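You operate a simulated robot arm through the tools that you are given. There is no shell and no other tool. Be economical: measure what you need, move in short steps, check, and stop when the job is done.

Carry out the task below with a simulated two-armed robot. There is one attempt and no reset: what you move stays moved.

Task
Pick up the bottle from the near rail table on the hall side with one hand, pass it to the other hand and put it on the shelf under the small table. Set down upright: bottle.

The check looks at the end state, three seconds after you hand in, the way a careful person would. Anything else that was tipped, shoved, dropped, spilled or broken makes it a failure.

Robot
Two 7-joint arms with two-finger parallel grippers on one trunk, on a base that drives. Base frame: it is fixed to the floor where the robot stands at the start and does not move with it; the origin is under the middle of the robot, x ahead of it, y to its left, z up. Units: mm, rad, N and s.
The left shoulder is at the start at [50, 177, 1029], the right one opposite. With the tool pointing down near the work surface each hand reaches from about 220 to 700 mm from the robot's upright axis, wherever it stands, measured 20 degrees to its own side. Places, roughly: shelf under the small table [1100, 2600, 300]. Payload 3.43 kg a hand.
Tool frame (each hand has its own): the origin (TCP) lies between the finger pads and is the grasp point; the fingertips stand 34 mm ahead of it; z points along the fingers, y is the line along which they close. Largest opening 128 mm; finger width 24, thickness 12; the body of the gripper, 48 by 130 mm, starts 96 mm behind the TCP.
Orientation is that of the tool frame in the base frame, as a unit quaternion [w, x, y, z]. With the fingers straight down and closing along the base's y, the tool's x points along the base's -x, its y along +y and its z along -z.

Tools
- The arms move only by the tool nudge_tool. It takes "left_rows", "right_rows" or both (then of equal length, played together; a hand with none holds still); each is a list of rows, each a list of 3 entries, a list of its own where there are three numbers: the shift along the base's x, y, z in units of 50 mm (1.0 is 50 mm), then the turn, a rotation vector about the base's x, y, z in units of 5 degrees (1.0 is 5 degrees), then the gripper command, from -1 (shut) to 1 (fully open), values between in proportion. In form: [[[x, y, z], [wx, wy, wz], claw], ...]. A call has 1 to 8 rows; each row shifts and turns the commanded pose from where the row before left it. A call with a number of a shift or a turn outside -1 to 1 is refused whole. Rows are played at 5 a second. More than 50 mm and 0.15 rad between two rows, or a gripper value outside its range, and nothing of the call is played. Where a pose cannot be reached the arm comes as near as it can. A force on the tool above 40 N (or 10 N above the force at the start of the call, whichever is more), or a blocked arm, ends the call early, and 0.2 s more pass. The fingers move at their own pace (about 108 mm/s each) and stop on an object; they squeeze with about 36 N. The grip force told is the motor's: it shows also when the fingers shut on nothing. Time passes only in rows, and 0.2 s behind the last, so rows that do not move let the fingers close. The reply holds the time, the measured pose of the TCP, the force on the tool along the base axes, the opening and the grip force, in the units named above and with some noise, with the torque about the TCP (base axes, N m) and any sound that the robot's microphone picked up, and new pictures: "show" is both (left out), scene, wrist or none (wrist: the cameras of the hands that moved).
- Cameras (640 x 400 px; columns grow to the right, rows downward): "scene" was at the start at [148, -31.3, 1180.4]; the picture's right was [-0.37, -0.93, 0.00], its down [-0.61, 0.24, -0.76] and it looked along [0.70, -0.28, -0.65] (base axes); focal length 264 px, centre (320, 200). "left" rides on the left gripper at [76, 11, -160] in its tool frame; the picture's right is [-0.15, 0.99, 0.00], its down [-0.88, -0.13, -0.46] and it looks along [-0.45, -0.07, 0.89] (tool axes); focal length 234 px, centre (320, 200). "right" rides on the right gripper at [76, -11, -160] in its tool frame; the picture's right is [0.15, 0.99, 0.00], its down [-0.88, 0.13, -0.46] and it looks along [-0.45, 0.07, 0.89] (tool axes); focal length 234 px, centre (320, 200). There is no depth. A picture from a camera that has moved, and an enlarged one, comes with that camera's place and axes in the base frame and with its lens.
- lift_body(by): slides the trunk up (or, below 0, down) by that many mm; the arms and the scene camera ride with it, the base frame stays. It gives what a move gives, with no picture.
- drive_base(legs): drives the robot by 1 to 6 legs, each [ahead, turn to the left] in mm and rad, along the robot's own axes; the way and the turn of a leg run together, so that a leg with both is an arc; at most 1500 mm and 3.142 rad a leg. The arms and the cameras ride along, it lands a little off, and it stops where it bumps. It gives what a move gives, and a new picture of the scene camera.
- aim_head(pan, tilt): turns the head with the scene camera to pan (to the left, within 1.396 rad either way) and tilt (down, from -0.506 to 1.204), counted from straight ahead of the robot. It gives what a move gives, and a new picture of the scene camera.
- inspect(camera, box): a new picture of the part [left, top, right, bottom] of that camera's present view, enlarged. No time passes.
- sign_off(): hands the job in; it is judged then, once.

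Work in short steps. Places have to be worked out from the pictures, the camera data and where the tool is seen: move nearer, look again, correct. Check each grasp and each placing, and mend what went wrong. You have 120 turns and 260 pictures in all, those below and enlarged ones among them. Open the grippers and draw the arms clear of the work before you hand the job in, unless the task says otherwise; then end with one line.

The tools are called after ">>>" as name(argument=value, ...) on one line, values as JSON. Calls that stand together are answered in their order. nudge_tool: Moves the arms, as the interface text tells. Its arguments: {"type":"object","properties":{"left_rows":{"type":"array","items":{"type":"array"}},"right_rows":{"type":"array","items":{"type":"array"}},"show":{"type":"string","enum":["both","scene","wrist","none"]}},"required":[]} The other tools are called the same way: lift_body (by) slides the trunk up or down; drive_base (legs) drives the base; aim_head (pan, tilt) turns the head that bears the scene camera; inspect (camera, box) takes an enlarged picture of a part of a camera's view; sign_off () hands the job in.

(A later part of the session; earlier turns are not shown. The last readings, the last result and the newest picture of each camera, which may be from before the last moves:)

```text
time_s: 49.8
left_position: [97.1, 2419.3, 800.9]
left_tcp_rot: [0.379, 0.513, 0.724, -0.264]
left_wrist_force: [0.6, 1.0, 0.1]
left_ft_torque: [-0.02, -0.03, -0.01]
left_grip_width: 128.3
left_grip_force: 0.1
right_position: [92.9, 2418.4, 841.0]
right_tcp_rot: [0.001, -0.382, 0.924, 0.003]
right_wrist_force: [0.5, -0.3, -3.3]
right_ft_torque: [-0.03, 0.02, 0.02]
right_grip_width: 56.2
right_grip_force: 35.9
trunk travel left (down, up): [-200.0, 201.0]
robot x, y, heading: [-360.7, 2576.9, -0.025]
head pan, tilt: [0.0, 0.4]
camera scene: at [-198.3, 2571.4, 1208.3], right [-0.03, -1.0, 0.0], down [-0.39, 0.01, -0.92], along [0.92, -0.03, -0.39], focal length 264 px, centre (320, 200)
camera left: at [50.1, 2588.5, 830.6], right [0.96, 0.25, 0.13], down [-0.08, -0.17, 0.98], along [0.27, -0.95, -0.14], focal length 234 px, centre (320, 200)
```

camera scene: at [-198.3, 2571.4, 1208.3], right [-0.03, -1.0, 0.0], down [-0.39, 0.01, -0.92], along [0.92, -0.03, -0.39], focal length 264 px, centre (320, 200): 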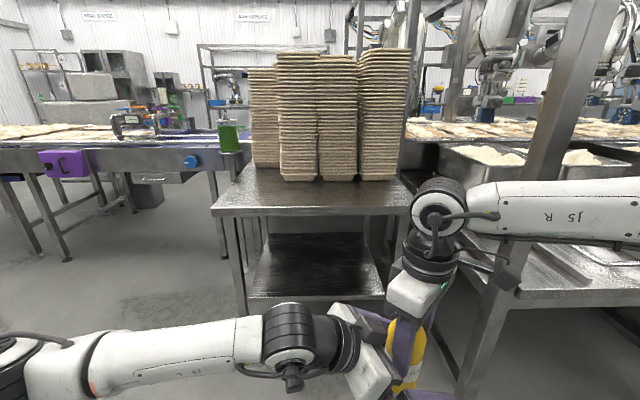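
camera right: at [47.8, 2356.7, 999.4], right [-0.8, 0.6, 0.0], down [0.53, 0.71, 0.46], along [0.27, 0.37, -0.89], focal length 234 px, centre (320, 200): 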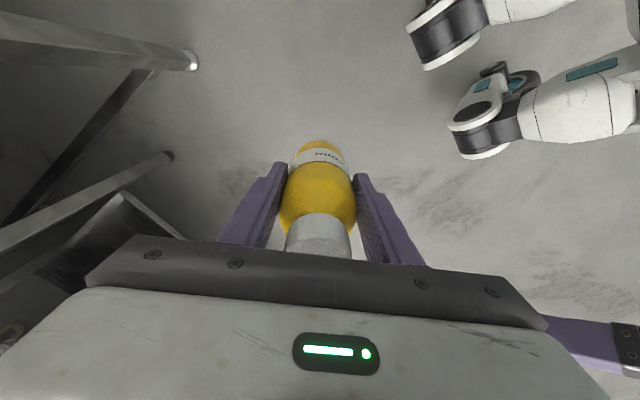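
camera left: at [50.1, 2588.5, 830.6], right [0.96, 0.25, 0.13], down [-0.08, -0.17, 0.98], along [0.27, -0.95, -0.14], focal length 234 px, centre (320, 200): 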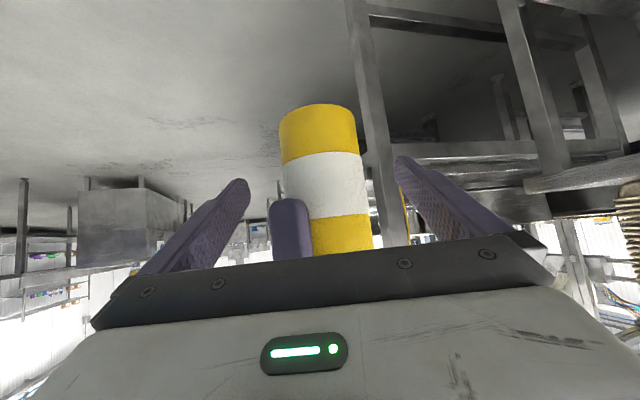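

The bottle is centred between the left fingers. To keep the right finger out of the way as they close, I'll turn the left hand back 15° about the bottle and then close.

>>> nudge_tool(left_rows=[[[-0.03, 0, 0], [0, 0, 1], 1], [[0, 0, 0], [0, 0, 1], 1], [[0, 0, 0], [0, 0, 1], 1], [[0, 0, 0], [0, 0, 0], 0.3], [[0, 0, 0], [0, 0, 0], -0.2], [[0, 0, 0], [0, 0, 0], -1], [[0, 0, 0], [0, 0, 0], -1], [[0, 0, 0], [0, 0, 0], -1]])

```text
time_s: 51.6
left_position: [98.6, 2422.9, 799.5]
left_tcp_rot: [0.411, 0.411, 0.786, -0.209]
left_wrist_force: [21.3, 12.2, -0.6]
left_ft_torque: [-0.73, 0.58, -0.21]
left_grip_width: 57.0
left_grip_force: 35.8
right_position: [92.3, 2417.7, 839.8]
right_tcp_rot: [-0.002, -0.383, 0.924, 0.002]
right_wrist_force: [-21.2, -12.0, 0.8]
right_ft_torque: [0.24, 0.25, 0.2]
right_grip_width: 56.0
right_grip_force: 36.1
trunk travel left (down, up): [-200.0, 201.0]
robot x, y, heading: [-361.5, 2571.9, -0.029]
head pan, tilt: [0.0, 0.4]
camera scene: at [-198.3, 2571.5, 1208.3], right [-0.03, -1.0, 0.0], down [-0.39, 0.01, -0.92], along [0.92, -0.03, -0.39], focal length 264 px, centre (320, 200)
camera left: at [8.3, 2572.6, 829.3], right [0.86, 0.5, 0.13], down [-0.04, -0.19, 0.98], along [0.51, -0.85, -0.14], focal length 234 px, centre (320, 200)
```

scene: 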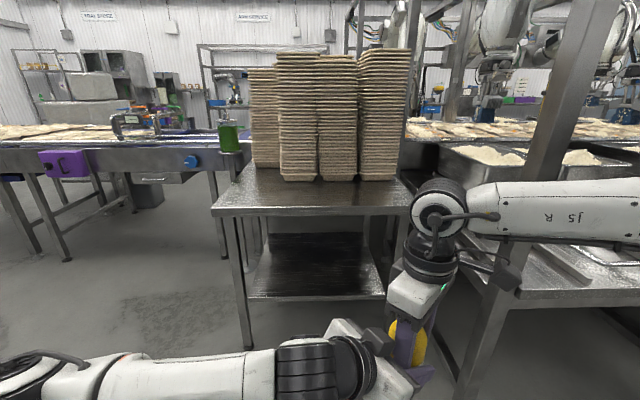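
left: 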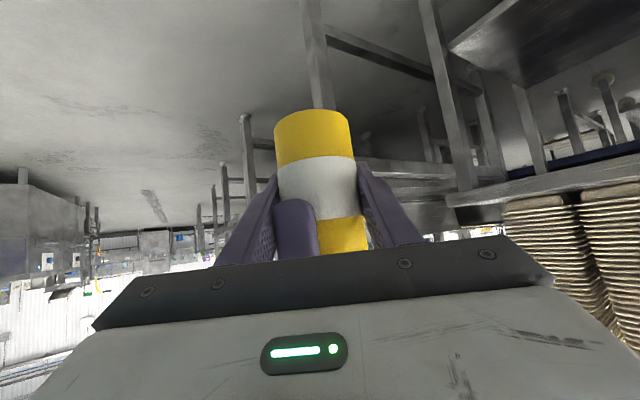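

The left hand has a firm hold at 57 mm, but the hands are pushing against each other with about 24 N sideways. I'll ease the left hand 2 mm along the push and look at the forces.

>>> nudge_tool(left_rows=[[[0.035, 0.02, 0], [0, 0, 0], -1], [[0, 0, 0], [0, 0, 0], -1]], show="none")

```text
time_s: 52.2
left_position: [100.9, 2424.2, 799.7]
left_tcp_rot: [0.41, 0.413, 0.785, -0.211]
left_wrist_force: [20.2, 10.4, 0.2]
left_ft_torque: [-0.43, 0.23, -0.14]
left_grip_width: 56.6
left_grip_force: 36.1
right_position: [91.3, 2418.5, 840.8]
right_tcp_rot: [0.0, -0.382, 0.924, 0.002]
right_wrist_force: [-18.9, -9.6, 0.0]
right_ft_torque: [0.03, 0.51, 0.2]
right_grip_width: 56.1
right_grip_force: 36.1
trunk travel left (down, up): [-200.0, 201.0]
robot x, y, heading: [-361.9, 2576.0, -0.028]
head pan, tilt: [0.0, 0.4]
```

The force barely changed, so I'll look closely at how the fingers sit on the bottle.

>>> inspect(camera="left", box=[200, 80, 440, 270])

>>> inspect(camera="right", box=[160, 90, 480, 290])

>>> inspect(camera="scene", box=[320, 270, 480, 400])

```text
2.11 times, centred on (320, 175) of left
camera zoom: at [9.4, 2573.1, 829.6], right [0.86, 0.5, 0.13], down [-0.04, -0.19, 0.98], along [0.51, -0.85, -0.14], focal length 493 px, centre (320, 253)
```

zoom: 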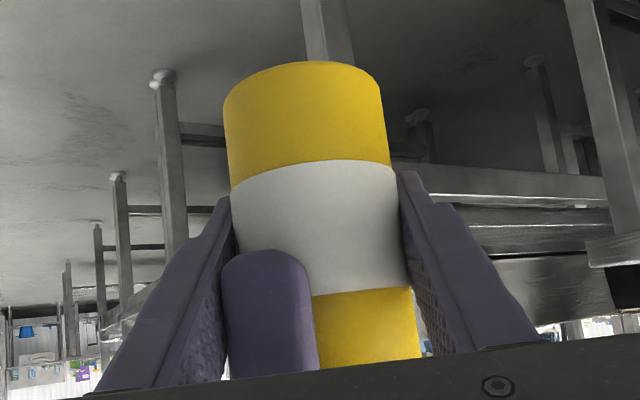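

```text
2.00 times, centred on (320, 190) of right
camera zoom: at [47.6, 2356.2, 999.4], right [-0.8, 0.6, 0.0], down [0.53, 0.71, 0.46], along [0.27, 0.37, -0.89], focal length 468 px, centre (320, 220)
```

zoom: 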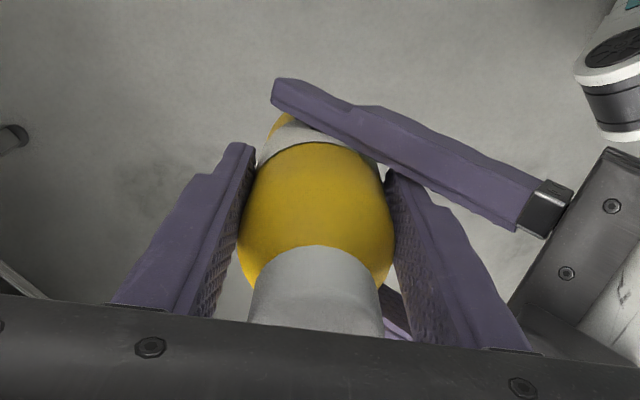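

```text
3.08 times, centred on (400, 335) of scene
camera zoom: at [-198.3, 2571.5, 1208.3], right [-0.03, -1.0, 0.0], down [-0.39, 0.01, -0.92], along [0.92, -0.03, -0.39], focal length 814 px, centre (74, -215)
```

zoom: 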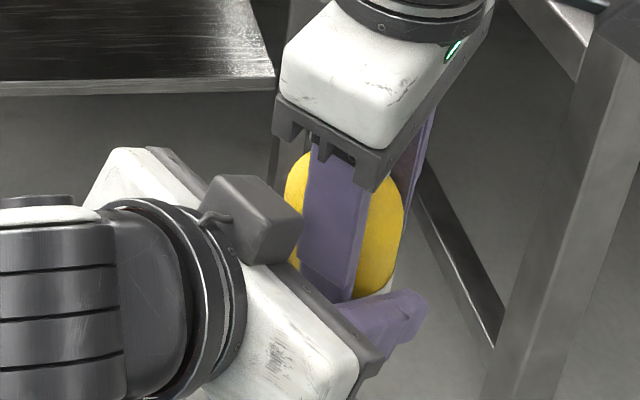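

Both left pads sit flat on the bottle. The bottle is a few mm off-centre in the right hand, which explains the push. I'll open the right hand only part way, since the left palm is close, and watch the forces.

>>> nudge_tool(left_rows=[[[0, 0, 0], [0, 0, 0], -1], [[0, 0, 0], [0, 0, 0], -1], [[0, 0, 0], [0, 0, 0], -1]], right_rows=[[[0, 0, 0], [0, 0, 0], 0.1], [[0, 0, 0], [0, 0, 0], 0.3], [[0, 0, 0], [0, 0, 0], 0.3]])

```text
time_s: 53.0
left_position: [95.4, 2421.8, 800.1]
left_tcp_rot: [0.41, 0.414, 0.784, -0.213]
left_wrist_force: [-7.1, 4.3, -0.7]
left_ft_torque: [-0.44, -0.77, 0.22]
left_grip_width: 56.7
left_grip_force: 35.7
right_position: [94.8, 2418.9, 841.5]
right_tcp_rot: [0.003, -0.381, 0.924, 0.001]
right_wrist_force: [7.8, -3.6, 1.8]
right_ft_torque: [0.26, 0.47, -0.25]
right_grip_width: 78.8
right_grip_force: 0.0
trunk travel left (down, up): [-200.0, 201.0]
robot x, y, heading: [-363.2, 2575.6, -0.028]
head pan, tilt: [0.0, 0.4]
camera scene: at [-198.3, 2571.5, 1208.3], right [-0.03, -1.0, 0.0], down [-0.39, 0.01, -0.92], along [0.92, -0.03, -0.39], focal length 264 px, centre (320, 200)
camera right: at [48.4, 2356.3, 999.7], right [-0.8, 0.6, 0.0], down [0.53, 0.71, 0.46], along [0.28, 0.37, -0.89], focal length 234 px, centre (320, 200)
camera left: at [7.0, 2571.8, 829.5], right [0.86, 0.49, 0.12], down [-0.04, -0.19, 0.98], along [0.5, -0.85, -0.14], focal length 234 px, centre (320, 200)
```

scene: 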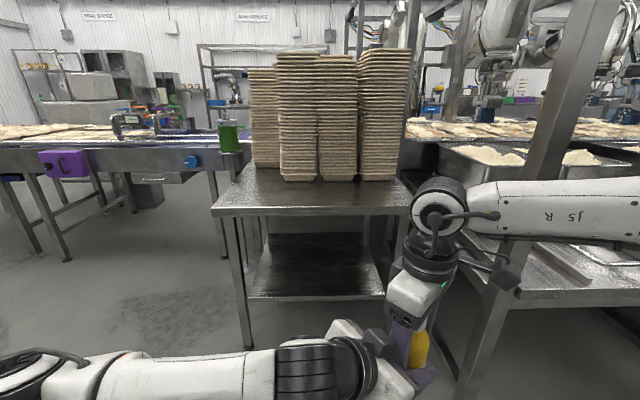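
right: 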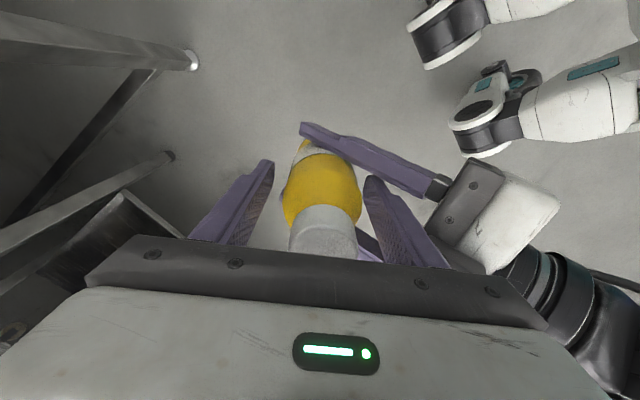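
left: 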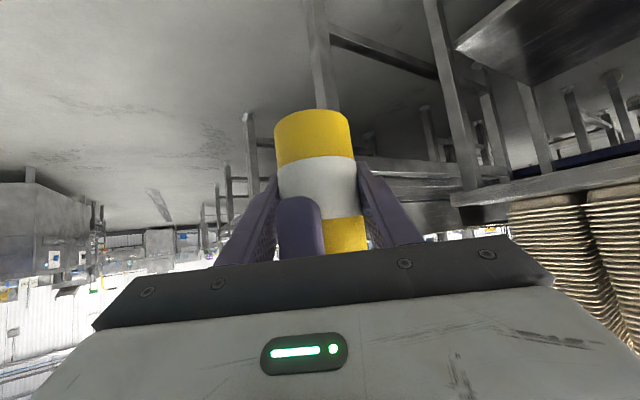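

The bottle is in the left hand, with a light touch left between the fingers. I'll shift the right hand a few mm away and draw it straight up.

>>> nudge_tool(right_rows=[[[0.09, -0.06, 0], [0, 0, 0], 0.3], [[0, 0, 0.3], [0, 0, 0], 0.3], [[0, 0, 0.5], [0, 0, 0], 0.3], [[0, 0, 0.6], [0, 0, 0], 0.3], [[0, 0, 0.8], [0, 0, 0], 0.3]])

```text
time_s: 54.2
left_position: [97.3, 2421.4, 800.2]
left_tcp_rot: [0.41, 0.414, 0.784, -0.212]
left_wrist_force: [0.3, -0.6, 0.1]
left_ft_torque: [0.0, -0.03, 0.02]
left_grip_width: 56.4
left_grip_force: 35.8
right_position: [97.0, 2415.3, 950.8]
right_tcp_rot: [0.001, -0.383, 0.924, 0.001]
right_wrist_force: [0.3, -0.2, 1.0]
right_ft_torque: [0.05, 0.03, -0.01]
right_grip_width: 83.1
right_grip_force: 0.0
trunk travel left (down, up): [-200.0, 201.0]
robot x, y, heading: [-361.2, 2577.8, -0.03]
head pan, tilt: [0.0, 0.4]
camera scene: at [-198.1, 2571.4, 1208.2], right [-0.03, -1.0, 0.0], down [-0.39, 0.01, -0.92], along [0.92, -0.03, -0.39], focal length 264 px, centre (320, 200)
camera right: at [52.2, 2353.7, 1110.0], right [-0.8, 0.6, 0.0], down [0.53, 0.71, 0.46], along [0.27, 0.37, -0.89], focal length 234 px, centre (320, 200)
```

scene: 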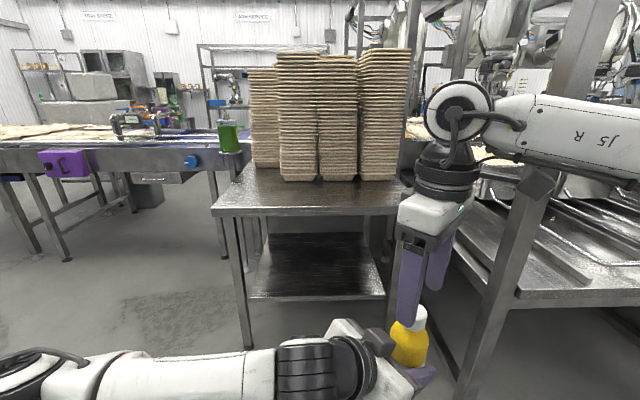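
right: 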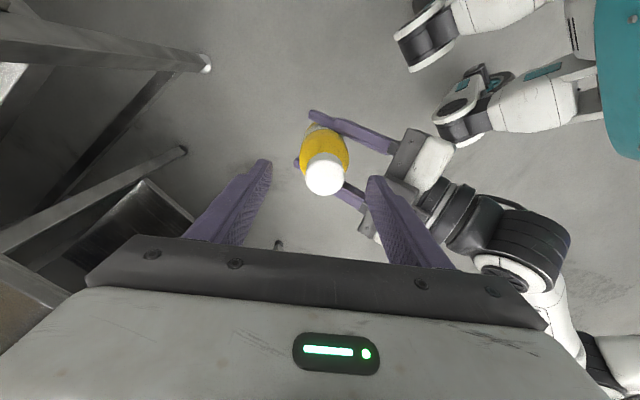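

The handover worked: the left hand alone holds the bottle, at 36 N. I'll draw the right hand back to a tucked pose on its own side and turn its yaw back.

>>> nudge_tool(right_rows=[[[0, 0, 0.6], [0, 0, 0], 0.5], [[0, -0.5, 0.3], [0, 0, -1], 0.5], [[-0.4, -0.5, 0], [0, 0, -1], 0.5], [[-0.6, -0.3, 0], [0, 0, -1], 0.5], [[-0.6, -0.2, 0], [0, 0, -1], 0.5], [[-0.6, 0, 0], [0, 0, -1], 0.5], [[-0.6, 0, 0], [0, 0, -1], 0.5], [[0, 0, 0], [0, 0, -1], 0.5]], show="scene")

>>> inspect(camera="left", box=[200, 80, 440, 270])

```text
time_s: 56.0
left_position: [97.5, 2422.5, 799.5]
left_tcp_rot: [0.41, 0.413, 0.785, -0.212]
left_wrist_force: [0.8, -0.1, 0.1]
left_ft_torque: [-0.02, -0.03, 0.0]
left_grip_width: 56.6
left_grip_force: 36.3
right_position: [-40.6, 2331.1, 996.8]
right_tcp_rot: [0.001, -0.086, 0.996, 0.001]
right_wrist_force: [-0.2, -0.1, 0.6]
right_ft_torque: [-0.04, 0.03, -0.03]
right_grip_width: 96.0
right_grip_force: 0.2
right hand out of reach, approached as far as the arm can: row 1
trunk travel left (down, up): [-200.0, 201.0]
robot x, y, heading: [-362.0, 2575.1, -0.028]
head pan, tilt: [0.0, 0.4]
camera scene: at [-198.3, 2571.5, 1208.3], right [-0.03, -1.0, 0.0], down [-0.39, 0.01, -0.92], along [0.92, -0.03, -0.39], focal length 264 px, centre (320, 200)
```

scene: 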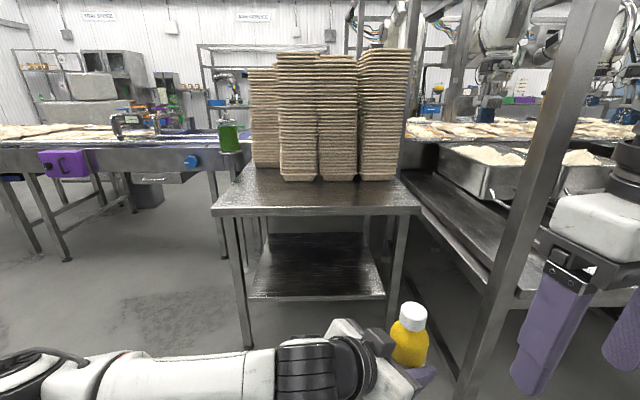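

```text
2.11 times, centred on (320, 175) of left
camera zoom: at [7.8, 2572.1, 829.8], right [0.86, 0.49, 0.13], down [-0.04, -0.19, 0.98], along [0.51, -0.85, -0.14], focal length 493 px, centre (320, 253)
```

zoom: 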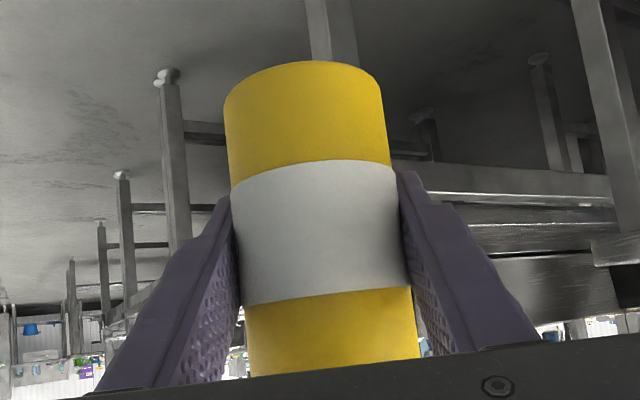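

The bottle stands nearly vertical in the left hand, within about 2°, and its base is about 70 mm below the TCP. I'll drive in an S to get near the table, shifted left to stay away from the rail post.

>>> drive_base(legs=[[0, 0.45], [310, 0], [0, -0.42]])

>>> lift_body(by=-200)

>>> aim_head(pan=0.0, tilt=0.55)

```text
time_s: 60.7
left_position: [384.3, 2565.5, 800.2]
left_tcp_rot: [0.414, 0.4, 0.791, -0.206]
left_wrist_force: [-0.2, -0.6, -2.3]
left_ft_torque: [0.01, 0.04, -0.01]
left_grip_width: 56.4
left_grip_force: 36.2
right_position: [251.6, 2468.7, 997.4]
right_tcp_rot: [0.001, -0.103, 0.995, 0.001]
right_wrist_force: [0.5, -0.1, 0.5]
right_ft_torque: [-0.02, -0.01, 0.02]
right_grip_width: 96.1
right_grip_force: 0.0
trunk travel left (down, up): [-200.0, 201.0]
robot x, y, heading: [-78.7, 2703.0, 0.007]
head pan, tilt: [0.0, 0.4]
camera scene: at [84.9, 2704.3, 1208.3], right [0.01, -1.0, 0.0], down [-0.39, 0.0, -0.92], along [0.92, 0.01, -0.39], focal length 264 px, centre (320, 200)
```

scene: 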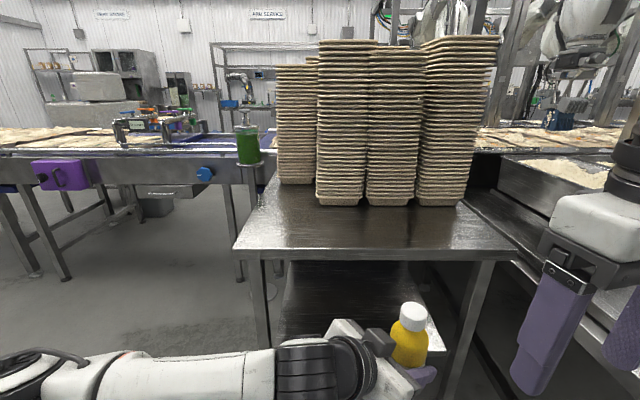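

```text
time_s: 62.9
left_position: [385.4, 2564.1, 600.7]
left_tcp_rot: [0.414, 0.401, 0.791, -0.205]
left_wrist_force: [0.2, -0.1, -3.6]
left_ft_torque: [-0.01, 0.01, -0.02]
left_grip_width: 56.7
left_grip_force: 35.9
right_position: [252.2, 2469.0, 796.6]
right_tcp_rot: [0.0, -0.104, 0.995, 0.002]
right_wrist_force: [0.8, 0.1, 0.1]
right_ft_torque: [0.0, 0.02, 0.01]
right_grip_width: 95.8
right_grip_force: 0.1
trunk travel left (down, up): [0.0, 401.0]
robot x, y, heading: [-79.8, 2705.0, -0.001]
head pan, tilt: [0.0, 0.4]
```

```text
time_s: 63.5
left_position: [385.2, 2564.2, 600.2]
left_tcp_rot: [0.413, 0.401, 0.791, -0.206]
left_wrist_force: [0.6, 0.1, -3.1]
left_ft_torque: [0.03, -0.02, -0.04]
left_grip_width: 56.6
left_grip_force: 36.1
right_position: [251.9, 2467.8, 798.1]
right_tcp_rot: [0.001, -0.104, 0.995, 0.002]
right_wrist_force: [-0.4, -0.2, -1.0]
right_ft_torque: [-0.01, -0.02, -0.01]
right_grip_width: 95.9
right_grip_force: 0.0
trunk travel left (down, up): [0.0, 401.0]
robot x, y, heading: [-76.0, 2706.0, 0.01]
head pan, tilt: [0.0, 0.55]
camera scene: at [82.1, 2704.6, 994.6], right [0.01, -1.0, 0.0], down [-0.52, 0.0, -0.85], along [0.85, 0.0, -0.52], focal length 264 px, centre (320, 200)
```

scene: 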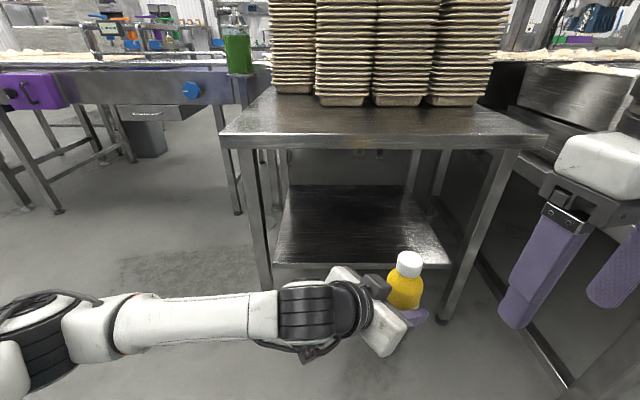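

The shelf is at about z 318, from x 755 to 1340 and y 2240 to 2870, and it's empty. I'll lower the bottle to just above shelf height here in the open and turn the hand to point more forward, then drive in.

>>> nudge_tool(left_rows=[[[0.2, 0, -0.4], [0, 0, 0], -1], [[0.2, 0, -0.4], [0, 0, 1], -1], [[0.2, 0, -0.4], [0, 0, 1], -1], [[0.2, 0, -0.5], [0, 0, 1], -1], [[0.2, 0, -0.5], [0, 0, 1], -1], [[0.2, 0, -0.5], [0, 0, 1], -1], [[0, 0, -0.3], [0, 0, 0], -1]])

```text
time_s: 65.2
left_position: [418.0, 2564.2, 530.4]
left_tcp_rot: [0.433, 0.318, 0.828, -0.162]
left_wrist_force: [0.3, 0.2, -3.1]
left_ft_torque: [0.01, 0.01, 0.01]
left_grip_width: 56.6
left_grip_force: 36.1
left hand out of reach, approached as far as the arm can: row 4, 5, 6, 7
right_position: [251.8, 2469.5, 797.2]
right_tcp_rot: [0.001, -0.104, 0.995, 0.001]
right_wrist_force: [-0.4, -0.1, -0.3]
right_ft_torque: [-0.02, 0.02, 0.0]
right_grip_width: 95.9
right_grip_force: 0.1
trunk travel left (down, up): [0.0, 401.0]
robot x, y, heading: [-78.5, 2700.6, 0.004]
head pan, tilt: [0.0, 0.55]
camera scene: at [82.1, 2704.6, 994.6], right [0.01, -1.0, 0.0], down [-0.52, 0.0, -0.85], along [0.85, 0.0, -0.52], focal length 264 px, centre (320, 200)
camera left: at [296.0, 2689.2, 560.3], right [0.72, 0.68, 0.13], down [0.01, -0.19, 0.98], along [0.69, -0.71, -0.14], focal length 234 px, centre (320, 200)
```

scene: 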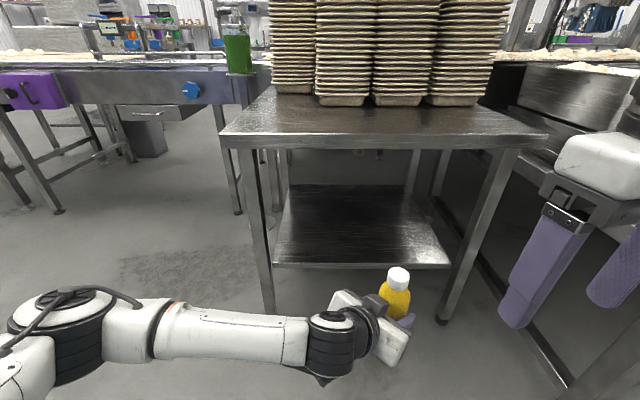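
left: 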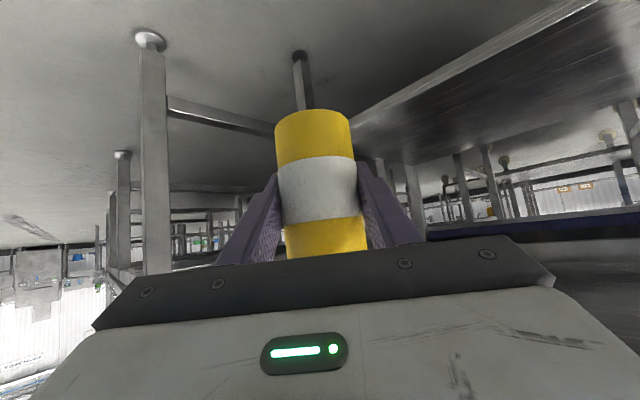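

The low pose is at the arm's limit this close in. Reaching farther ahead should free the wrist, so I'll extend forward and then lower.

>>> nudge_tool(left_rows=[[[0.7, 0, 0], [0, 0, 0], -1], [[0.7, 0, 0], [0, 0, 0], -1], [[0.7, 0, 0], [0, 0, 0], -1], [[0.5, 0, -0.4], [0, 0, 0], -1], [[0, 0, -0.5], [0, 0, 0], -1], [[0, 0, -0.5], [0, 0, 0], -1]], show="scene")

```text
time_s: 66.5
left_position: [546.2, 2563.9, 461.4]
left_tcp_rot: [0.432, 0.319, 0.828, -0.163]
left_wrist_force: [-0.1, 0.7, -2.3]
left_ft_torque: [-0.02, -0.02, 0.01]
left_grip_width: 56.5
left_grip_force: 35.9
right_position: [252.1, 2468.6, 796.2]
right_tcp_rot: [0.001, -0.104, 0.995, 0.001]
right_wrist_force: [-0.4, 0.7, 0.6]
right_ft_torque: [-0.03, -0.02, 0.01]
right_grip_width: 96.1
right_grip_force: 0.0
trunk travel left (down, up): [0.0, 401.0]
robot x, y, heading: [-82.9, 2705.9, 0.011]
head pan, tilt: [0.0, 0.55]
camera scene: at [82.1, 2704.6, 994.6], right [0.01, -1.0, 0.0], down [-0.52, 0.0, -0.85], along [0.85, 0.0, -0.52], focal length 264 px, centre (320, 200)
```

scene: 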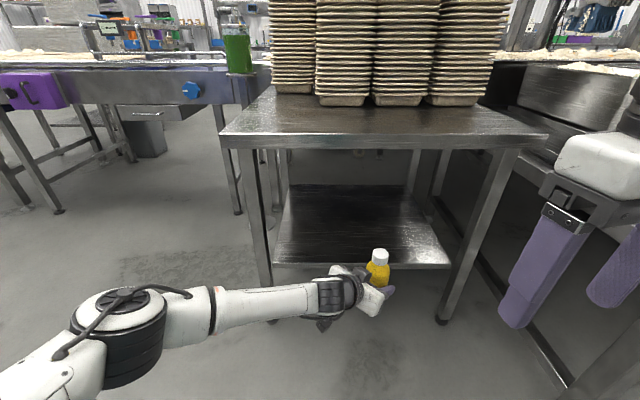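

It reached z 461 with no trouble. I'll test here in free space that z≈392 is reachable, then come back up to about 435.

>>> nudge_tool(left_rows=[[[0, 0, -0.46], [0, 0, 0], -1], [[0, 0, -0.46], [0, 0, 0], -1], [[0, 0, -0.46], [0, 0, 0], -1]], show="none")

>>> nudge_tool(left_rows=[[[0, 0, 0.43], [0, 0, 0], -1], [[0, 0, 0.43], [0, 0, 0], -1], [[0, 0, 0], [0, 0, 0], -1]], show="wrist")

```text
time_s: 67.3
left_position: [547.5, 2564.6, 393.1]
left_tcp_rot: [0.432, 0.319, 0.828, -0.162]
left_wrist_force: [-0.4, 0.0, -2.3]
left_ft_torque: [0.04, 0.04, 0.04]
left_grip_width: 56.3
left_grip_force: 36.0
right_position: [252.3, 2469.0, 797.7]
right_tcp_rot: [0.001, -0.104, 0.995, 0.0]
right_wrist_force: [0.1, 0.0, -0.4]
right_ft_torque: [0.0, -0.04, 0.02]
right_grip_width: 96.0
right_grip_force: 0.0
trunk travel left (down, up): [0.0, 401.0]
robot x, y, heading: [-78.1, 2703.3, 0.002]
head pan, tilt: [0.0, 0.55]
```

```text
time_s: 68.2
left_position: [548.8, 2566.6, 436.4]
left_tcp_rot: [0.432, 0.318, 0.828, -0.162]
left_wrist_force: [-0.2, -0.2, -2.5]
left_ft_torque: [-0.02, -0.03, -0.02]
left_grip_width: 56.6
left_grip_force: 35.9
right_position: [252.4, 2469.4, 796.8]
right_tcp_rot: [0.001, -0.104, 0.995, 0.001]
right_wrist_force: [-0.3, 0.4, 0.4]
right_ft_torque: [0.0, -0.01, -0.01]
right_grip_width: 95.9
right_grip_force: 0.1
trunk travel left (down, up): [0.0, 401.0]
robot x, y, heading: [-79.2, 2705.3, 0.005]
head pan, tilt: [0.0, 0.55]
camera left: at [425.3, 2691.3, 466.0], right [0.72, 0.68, 0.13], down [0.01, -0.19, 0.98], along [0.69, -0.71, -0.14], focal length 234 px, centre (320, 200)
```

left: 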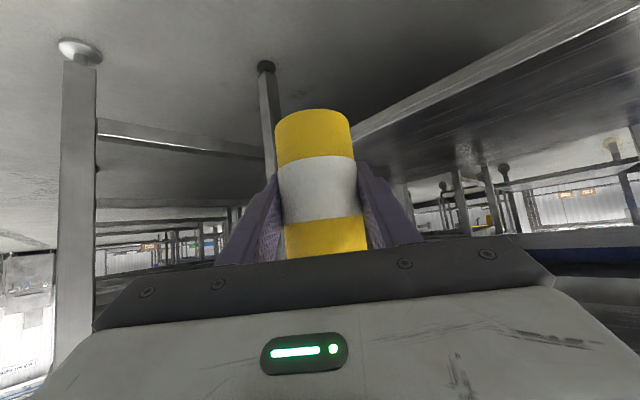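

The bottle's base is now at about z 366, well above the shelf and below the table top. I'll drive in 290 mm.

>>> drive_base(legs=[[150, 0], [140, 0]])

>>> inspect(camera="left", box=[0, 0, 640, 400])

```text
time_s: 70.5
left_position: [834.9, 2568.7, 435.9]
left_tcp_rot: [0.433, 0.317, 0.828, -0.162]
left_wrist_force: [0.0, -0.3, -2.4]
left_ft_torque: [0.02, 0.01, -0.03]
left_grip_width: 56.2
left_grip_force: 36.2
right_position: [540.4, 2471.2, 797.2]
right_tcp_rot: [0.001, -0.104, 0.995, 0.001]
right_wrist_force: [0.2, -0.3, -0.8]
right_ft_torque: [0.01, -0.01, 0.0]
right_grip_width: 95.9
right_grip_force: 0.0
trunk travel left (down, up): [0.0, 401.0]
robot x, y, heading: [211.9, 2706.3, 0.005]
head pan, tilt: [0.0, 0.55]
camera scene: at [370.2, 2706.3, 994.6], right [0.01, -1.0, 0.0], down [-0.52, 0.0, -0.85], along [0.85, 0.01, -0.52], focal length 264 px, centre (320, 200)
```

scene: 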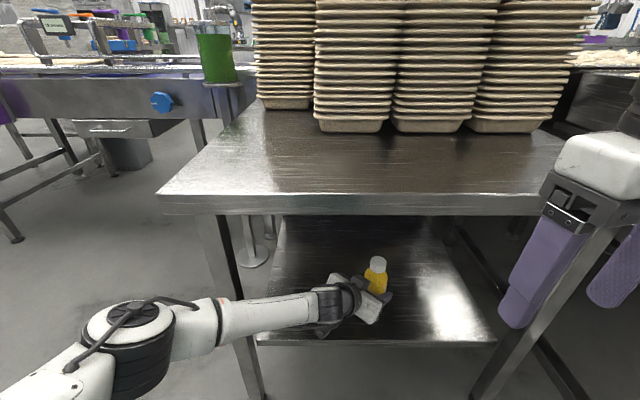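

```text
1.00 times, centred on (320, 200) of left (not enlarged: the box is as wide or as high as the picture)
camera zoom: at [713.4, 2693.4, 465.7], right [0.72, 0.68, 0.13], down [0.01, -0.19, 0.98], along [0.69, -0.71, -0.14], focal length 234 px, centre (320, 200)
```

zoom: 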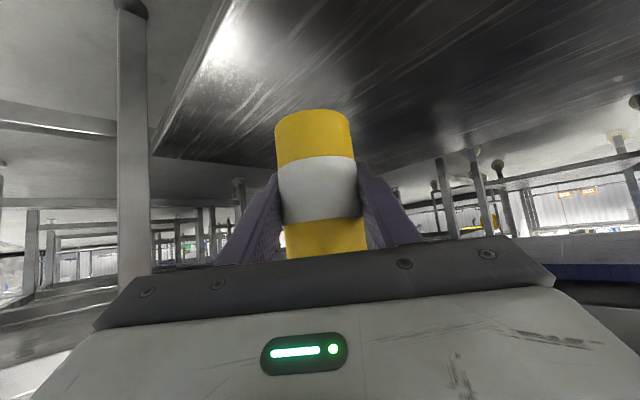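

The bottle is over the shelf. I'll push 40 mm deeper, lower to about 15 mm above the surface and look closely.

>>> nudge_tool(left_rows=[[[0.4, 0, 0], [0, 0, 0], -1], [[0.4, 0, 0], [0, 0, 0], -1], [[0, 0, -0.3], [0, 0, 0], -1], [[0, 0, -0.3], [0, 0, 0], -1], [[0, 0, 0], [0, 0, 0], -1]])

>>> inspect(camera="scene", box=[310, 230, 450, 350])

>>> inspect(camera="left", box=[200, 60, 440, 270])

```text
time_s: 71.7
left_position: [875.1, 2568.8, 406.8]
left_tcp_rot: [0.432, 0.318, 0.828, -0.164]
left_wrist_force: [0.5, 0.4, -3.2]
left_ft_torque: [-0.03, 0.0, -0.02]
left_grip_width: 56.5
left_grip_force: 36.0
right_position: [539.3, 2470.2, 796.1]
right_tcp_rot: [0.001, -0.103, 0.995, 0.0]
right_wrist_force: [0.0, -0.6, 0.1]
right_ft_torque: [0.05, 0.0, -0.03]
right_grip_width: 96.2
right_grip_force: 0.1
trunk travel left (down, up): [0.0, 401.0]
robot x, y, heading: [210.3, 2708.4, 0.005]
head pan, tilt: [0.0, 0.55]
camera scene: at [370.3, 2706.3, 994.6], right [0.01, -1.0, 0.0], down [-0.52, 0.0, -0.85], along [0.85, 0.01, -0.52], focal length 264 px, centre (320, 200)
camera left: at [753.4, 2693.2, 436.2], right [0.72, 0.68, 0.13], down [0.01, -0.19, 0.98], along [0.69, -0.71, -0.14], focal length 234 px, centre (320, 200)
```

scene: 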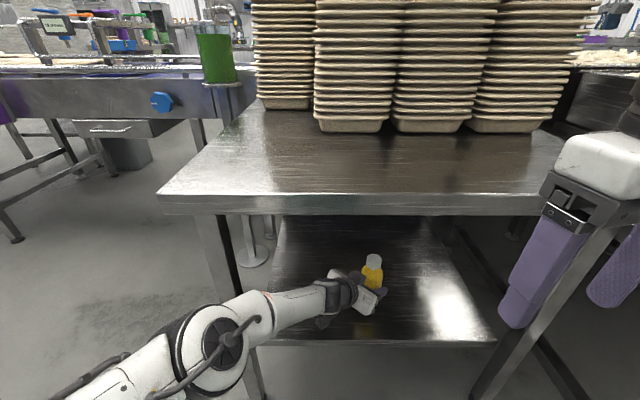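
left: 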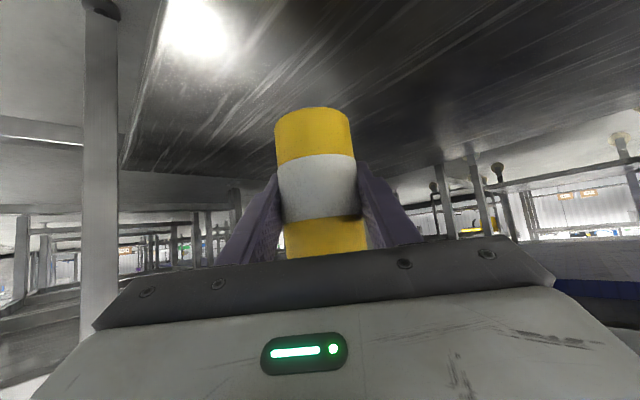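

```text
3.33 times, centred on (380, 290) of scene
camera zoom: at [370.3, 2706.3, 994.6], right [0.01, -1.0, 0.0], down [-0.52, 0.0, -0.85], along [0.85, 0.01, -0.52], focal length 882 px, centre (120, -100)
```

zoom: 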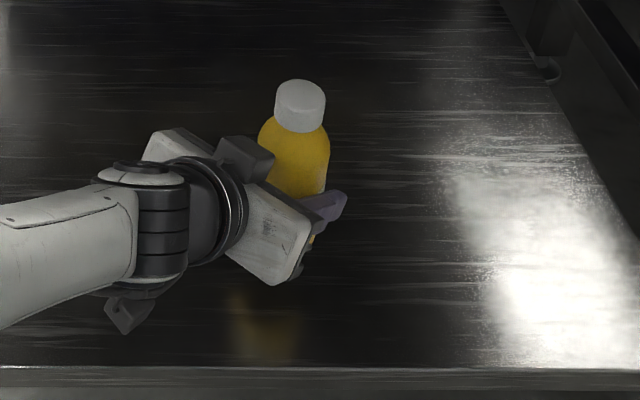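

```text
1.90 times, centred on (320, 165) of left
camera zoom: at [753.4, 2693.2, 436.2], right [0.72, 0.68, 0.13], down [0.01, -0.19, 0.98], along [0.69, -0.71, -0.14], focal length 446 px, centre (320, 267)
```

zoom: 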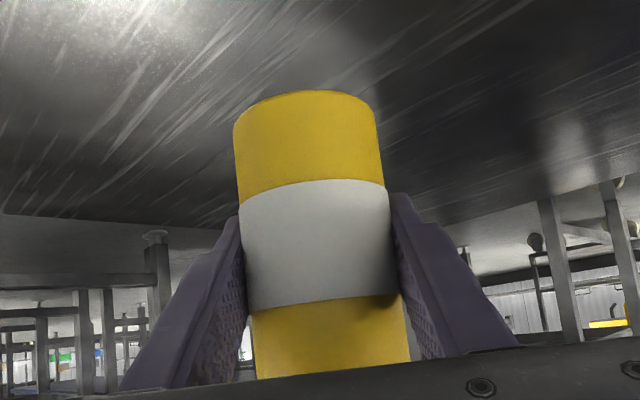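

The bottle looks vertical within about 2° in both views. I'll lower it in small steps until the force shows it touching the shelf.

>>> nudge_tool(left_rows=[[[0, 0, -0.1], [0, 0, 0], -1], [[0, 0, -0.1], [0, 0, 0], -1], [[0, 0, 0], [0, 0, 0], -1]], show="wrist")

```text
time_s: 72.7
left_position: [905.7, 2619.0, 398.5]
left_tcp_rot: [0.441, 0.3, 0.835, -0.135]
left_wrist_force: [-0.3, -0.5, -2.3]
left_ft_torque: [-0.02, 0.06, 0.03]
left_grip_width: 56.3
left_grip_force: 35.4
right_position: [539.6, 2470.8, 796.1]
right_tcp_rot: [0.001, -0.104, 0.995, 0.001]
right_wrist_force: [-0.2, 0.1, 0.0]
right_ft_torque: [-0.04, -0.01, 0.01]
right_grip_width: 95.7
right_grip_force: 0.0
trunk travel left (down, up): [0.0, 401.0]
robot x, y, heading: [209.2, 2702.7, 0.007]
head pan, tilt: [0.0, 0.55]
stopped in row 3 (left hand): the arm was blocked; the commanded pose is now the measured one
camera left: at [775.4, 2734.8, 429.2], right [0.68, 0.72, 0.16], down [0.0, -0.22, 0.98], along [0.74, -0.66, -0.15], focal length 234 px, centre (320, 200)
```

left: 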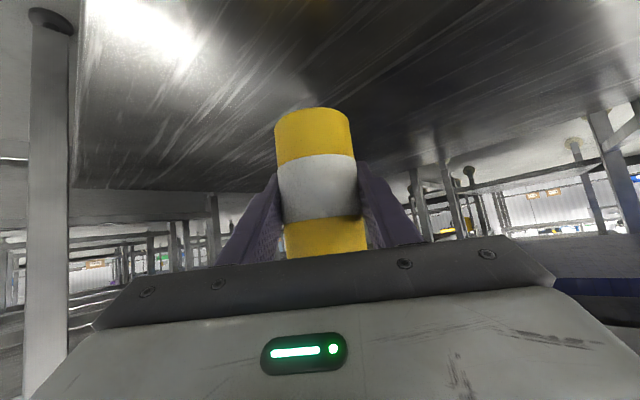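

The arm shifted sideways by about 50 mm and then blocked, so something other than the bottle was touched, perhaps the elbow. I'll look at the scene before doing anything else.

>>> aim_head(pan=0.4, tilt=0.8)

```text
time_s: 73.5
left_position: [904.4, 2617.7, 399.4]
left_tcp_rot: [0.441, 0.299, 0.835, -0.135]
left_wrist_force: [0.4, -0.2, -2.5]
left_ft_torque: [-0.01, 0.02, -0.02]
left_grip_width: 56.6
left_grip_force: 36.2
right_position: [540.3, 2470.8, 797.3]
right_tcp_rot: [0.001, -0.104, 0.995, 0.001]
right_wrist_force: [0.2, 0.8, 0.1]
right_ft_torque: [0.02, 0.01, -0.02]
right_grip_width: 96.0
right_grip_force: 0.0
trunk travel left (down, up): [0.0, 401.0]
robot x, y, heading: [210.7, 2703.0, 0.008]
head pan, tilt: [0.4, 0.799]
camera scene: at [354.7, 2737.5, 973.2], right [0.39, -0.92, 0.0], down [-0.66, -0.28, -0.7], along [0.64, 0.28, -0.72], focal length 264 px, centre (320, 200)
```

scene: 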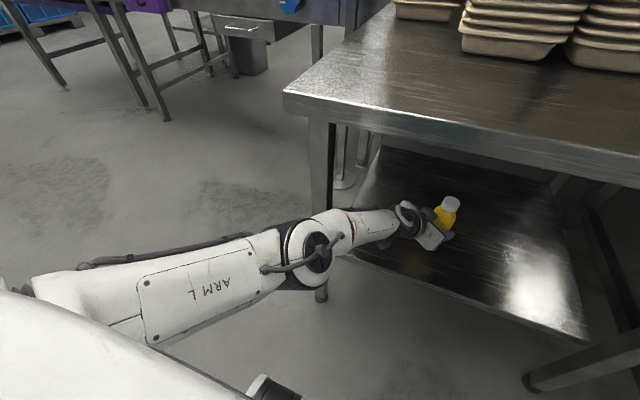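

The upper arm and elbow look almost straight, so the arm probably jumped near the end of its reach. The bottle, trays and table look undisturbed. I'll draw the hand back to its earlier pose with a slight rise and undo the small turn.

>>> nudge_tool(left_rows=[[[0, 0, 0.3], [0, 0, 0], -1], [[-0.4, -0.4, 0.1], [-0.16, 0.12, -0.36], -1], [[-0.6, -0.4, 0], [-0.16, 0.11, -0.36], -1], [[-0.4, -0.2, 0], [0, 0, 0], -1], [[0, 0, 0], [0, 0, 0], -1]])

```text
time_s: 74.7
left_position: [835.5, 2565.1, 419.4]
left_tcp_rot: [0.431, 0.32, 0.827, -0.165]
left_wrist_force: [0.2, 0.0, -2.3]
left_ft_torque: [0.0, -0.05, -0.02]
left_grip_width: 56.2
left_grip_force: 36.0
right_position: [541.1, 2471.4, 796.6]
right_tcp_rot: [0.001, -0.104, 0.995, 0.001]
right_wrist_force: [0.1, -0.1, -0.6]
right_ft_torque: [-0.01, 0.01, 0.01]
right_grip_width: 96.0
right_grip_force: 0.1
trunk travel left (down, up): [0.0, 401.0]
robot x, y, heading: [212.1, 2707.5, 0.006]
head pan, tilt: [0.4, 0.799]
camera scene: at [354.6, 2737.6, 973.2], right [0.39, -0.92, 0.0], down [-0.66, -0.28, -0.7], along [0.64, 0.28, -0.72], focal length 264 px, centre (320, 200)
camera left: at [713.7, 2690.4, 448.6], right [0.73, 0.68, 0.12], down [0.01, -0.19, 0.98], along [0.69, -0.71, -0.14], focal length 234 px, centre (320, 200)
```

scene: 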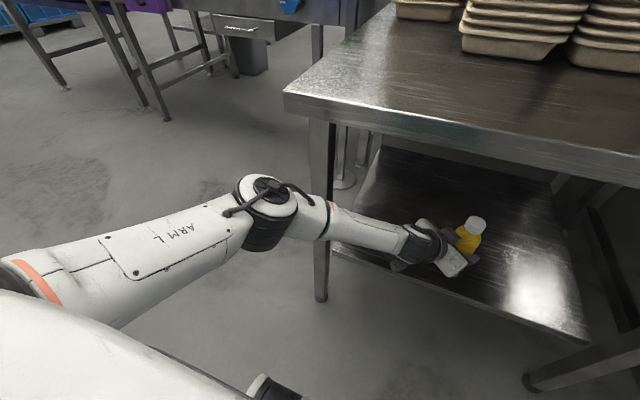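
left: 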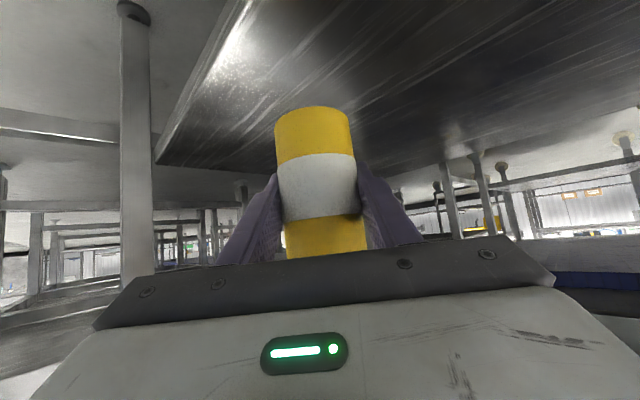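

The arm is back in a comfortable pose, and the bottle at x 835 is about 50 mm inside the shelf's edge, which is enough. I'll lower it here in small steps.

>>> nudge_tool(left_rows=[[[0, 0, -0.14], [0, 0, 0], -1], [[0, 0, -0.14], [0, 0, 0], -1], [[0, 0, -0.1], [0, 0, 0], -1], [[0, 0, 0], [0, 0, 0], -1]], show="wrist")

```text
time_s: 75.7
left_position: [833.9, 2564.7, 400.5]
left_tcp_rot: [0.431, 0.32, 0.827, -0.165]
left_wrist_force: [0.5, 0.7, -2.2]
left_ft_torque: [0.0, 0.0, 0.03]
left_grip_width: 56.3
left_grip_force: 36.0
right_position: [540.2, 2472.0, 797.1]
right_tcp_rot: [0.001, -0.103, 0.995, 0.0]
right_wrist_force: [0.0, 0.9, 0.3]
right_ft_torque: [-0.01, 0.0, 0.03]
right_grip_width: 95.7
right_grip_force: 0.0
trunk travel left (down, up): [0.0, 401.0]
robot x, y, heading: [205.1, 2705.6, 0.007]
head pan, tilt: [0.4, 0.799]
camera left: at [712.6, 2690.6, 429.8], right [0.73, 0.68, 0.12], down [0.01, -0.19, 0.98], along [0.69, -0.71, -0.14], focal length 234 px, centre (320, 200)
```

left: 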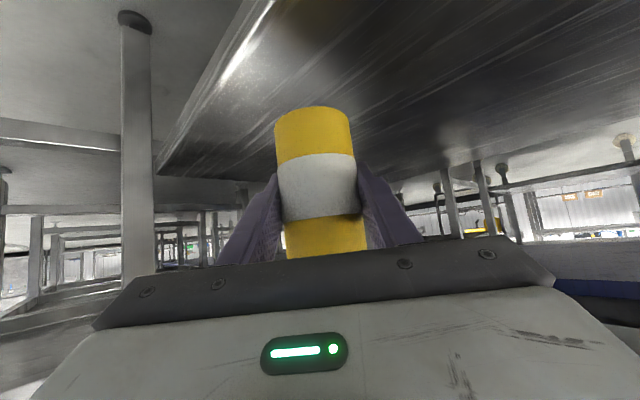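

There's no contact yet, and the bottle's reflection in the shelf shows a gap still under it. I'll enlarge the picture to judge how big it is.

>>> inspect(camera="left", box=[200, 0, 440, 150])

```text
2.67 times, centred on (320, 75) of left
camera zoom: at [712.6, 2690.6, 429.8], right [0.73, 0.68, 0.12], down [0.01, -0.19, 0.98], along [0.69, -0.71, -0.14], focal length 624 px, centre (320, 533)
```

zoom: 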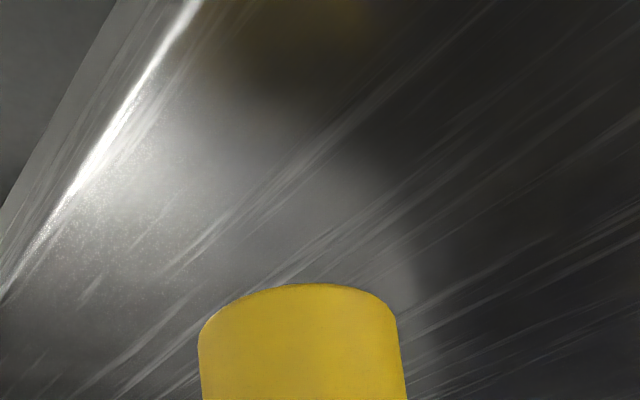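

The reflection suggests roughly 25–30 mm still to go, putting the shelf near z 300. I'll keep lowering gently.

>>> nudge_tool(left_rows=[[[0, 0, -0.12], [0, 0, 0], -1], [[0, 0, -0.12], [0, 0, 0], -1], [[0, 0, -0.12], [0, 0, 0], -1], [[0, 0, 0], [0, 0, 0], -1]], show="wrist")

```text
time_s: 76.7
left_position: [833.7, 2563.6, 381.8]
left_tcp_rot: [0.43, 0.321, 0.827, -0.166]
left_wrist_force: [0.2, -0.6, -2.9]
left_ft_torque: [0.01, -0.02, -0.02]
left_grip_width: 56.3
left_grip_force: 36.1
right_position: [540.1, 2471.8, 796.3]
right_tcp_rot: [0.0, -0.104, 0.995, 0.001]
right_wrist_force: [0.4, -0.2, 0.6]
right_ft_torque: [0.01, -0.01, 0.0]
right_grip_width: 95.9
right_grip_force: 0.1
trunk travel left (down, up): [0.0, 401.0]
robot x, y, heading: [209.1, 2706.6, 0.008]
head pan, tilt: [0.4, 0.799]
camera left: at [712.8, 2690.0, 411.2], right [0.73, 0.68, 0.12], down [0.01, -0.19, 0.98], along [0.69, -0.71, -0.14], focal length 234 px, centre (320, 200)
```

left: 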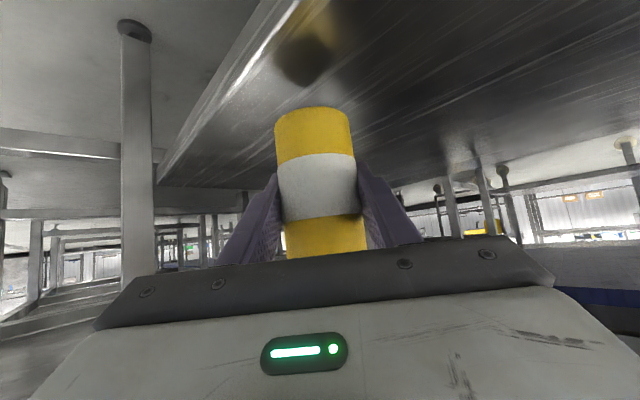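

The reflection has closed up to roughly 10 mm of gap. I'll continue in 3 mm steps.

>>> nudge_tool(left_rows=[[[0, 0, -0.07], [0, 0, 0], -1], [[0, 0, -0.06], [0, 0, 0], -1], [[0, 0, 0], [0, 0, 0], -1]], show="wrist")

```text
time_s: 77.5
left_position: [834.0, 2563.9, 375.5]
left_tcp_rot: [0.431, 0.32, 0.827, -0.165]
left_wrist_force: [0.0, 0.5, -3.4]
left_ft_torque: [-0.02, -0.02, -0.01]
left_grip_width: 56.7
left_grip_force: 36.3
right_position: [539.6, 2470.9, 797.4]
right_tcp_rot: [0.001, -0.103, 0.995, 0.0]
right_wrist_force: [0.8, 0.9, 0.2]
right_ft_torque: [0.01, -0.02, 0.0]
right_grip_width: 96.2
right_grip_force: 0.0
trunk travel left (down, up): [0.0, 401.0]
robot x, y, heading: [214.2, 2707.7, 0.011]
head pan, tilt: [0.4, 0.799]
camera left: at [712.4, 2690.0, 404.5], right [0.73, 0.68, 0.12], down [0.01, -0.19, 0.98], along [0.69, -0.71, -0.14], focal length 234 px, centre (320, 200)
```

left: 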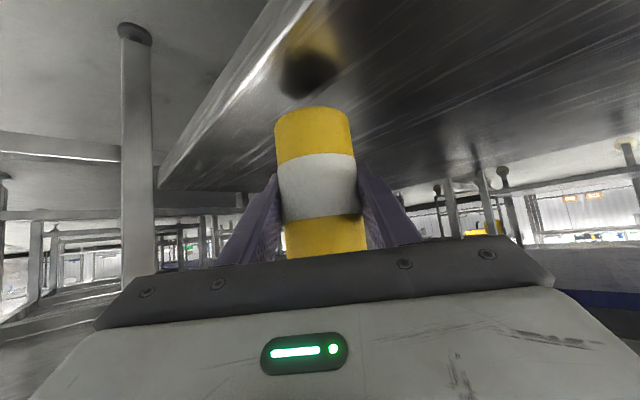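

About 13 px of gap remains, roughly 7 mm. I'll continue in 2 mm steps.

>>> nudge_tool(left_rows=[[[0, 0, -0.04], [0, 0, 0], -1], [[0, 0, -0.04], [0, 0, 0], -1], [[0, 0, -0.03], [0, 0, 0], -1], [[0, 0, 0], [0, 0, 0], -1]], show="wrist")

>>> inspect(camera="left", box=[240, 40, 400, 140])

```text
time_s: 78.5
left_position: [833.7, 2564.3, 369.6]
left_tcp_rot: [0.431, 0.321, 0.826, -0.166]
left_wrist_force: [0.7, -0.3, -2.5]
left_ft_torque: [0.01, -0.04, -0.01]
left_grip_width: 56.3
left_grip_force: 37.0
right_position: [540.4, 2472.0, 797.6]
right_tcp_rot: [0.001, -0.104, 0.995, 0.001]
right_wrist_force: [-0.1, 0.5, -0.2]
right_ft_torque: [0.01, 0.0, 0.01]
right_grip_width: 96.1
right_grip_force: 0.1
trunk travel left (down, up): [0.0, 401.0]
robot x, y, heading: [215.2, 2702.2, 0.002]
head pan, tilt: [0.4, 0.799]
camera left: at [712.3, 2690.3, 399.6], right [0.73, 0.68, 0.12], down [0.01, -0.19, 0.98], along [0.69, -0.71, -0.14], focal length 234 px, centre (320, 200)
```

left: 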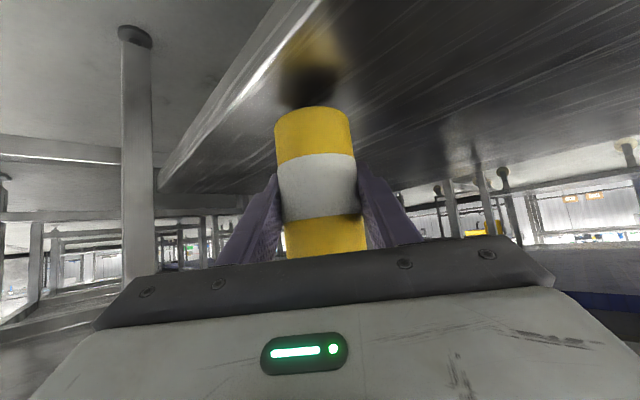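

```text
4.00 times, centred on (320, 90) of left
camera zoom: at [712.3, 2690.3, 399.6], right [0.73, 0.68, 0.12], down [0.01, -0.19, 0.98], along [0.69, -0.71, -0.14], focal length 937 px, centre (320, 640)
```

zoom: 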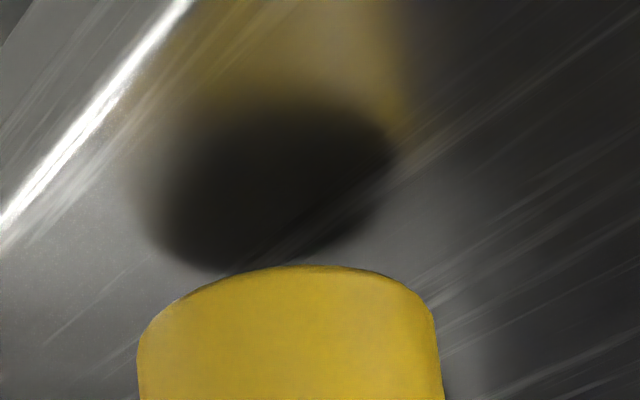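

The dark ellipse is the mirrored underside. Its near rim lies about 40 px past the bottle's rim, so the gap is still about 15 mm. I'll lower 10 mm and re-measure.

>>> nudge_tool(left_rows=[[[0, 0, -0.07], [0, 0, 0], -1], [[0, 0, -0.07], [0, 0, 0], -1], [[0, 0, -0.06], [0, 0, 0], -1], [[0, 0, 0], [0, 0, 0], -1]], show="none")

>>> inspect(camera="left", box=[240, 40, 400, 140])

```text
time_s: 79.5
left_position: [833.3, 2563.8, 360.0]
left_tcp_rot: [0.432, 0.321, 0.826, -0.167]
left_wrist_force: [0.0, 0.0, -3.6]
left_ft_torque: [-0.04, 0.01, 0.04]
left_grip_width: 56.1
left_grip_force: 36.1
right_position: [540.9, 2470.6, 796.3]
right_tcp_rot: [0.0, -0.103, 0.995, 0.001]
right_wrist_force: [0.1, -0.2, 0.1]
right_ft_torque: [0.02, 0.01, -0.02]
right_grip_width: 96.3
right_grip_force: 0.0
trunk travel left (down, up): [0.0, 401.0]
robot x, y, heading: [207.7, 2702.6, 0.005]
head pan, tilt: [0.4, 0.799]
```

```text
4.00 times, centred on (320, 90) of left
camera zoom: at [712.1, 2689.5, 389.5], right [0.73, 0.68, 0.12], down [0.01, -0.19, 0.98], along [0.69, -0.71, -0.14], focal length 937 px, centre (320, 640)
```

zoom: 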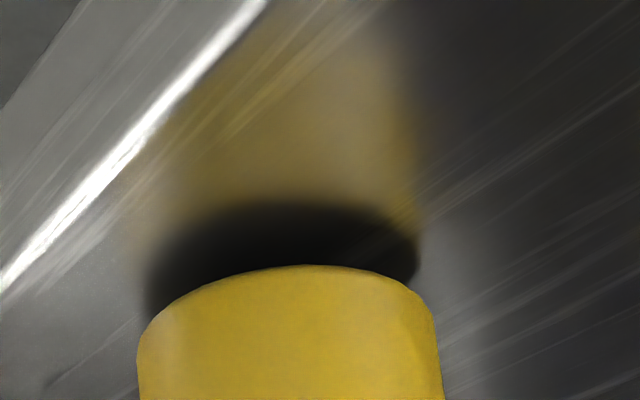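

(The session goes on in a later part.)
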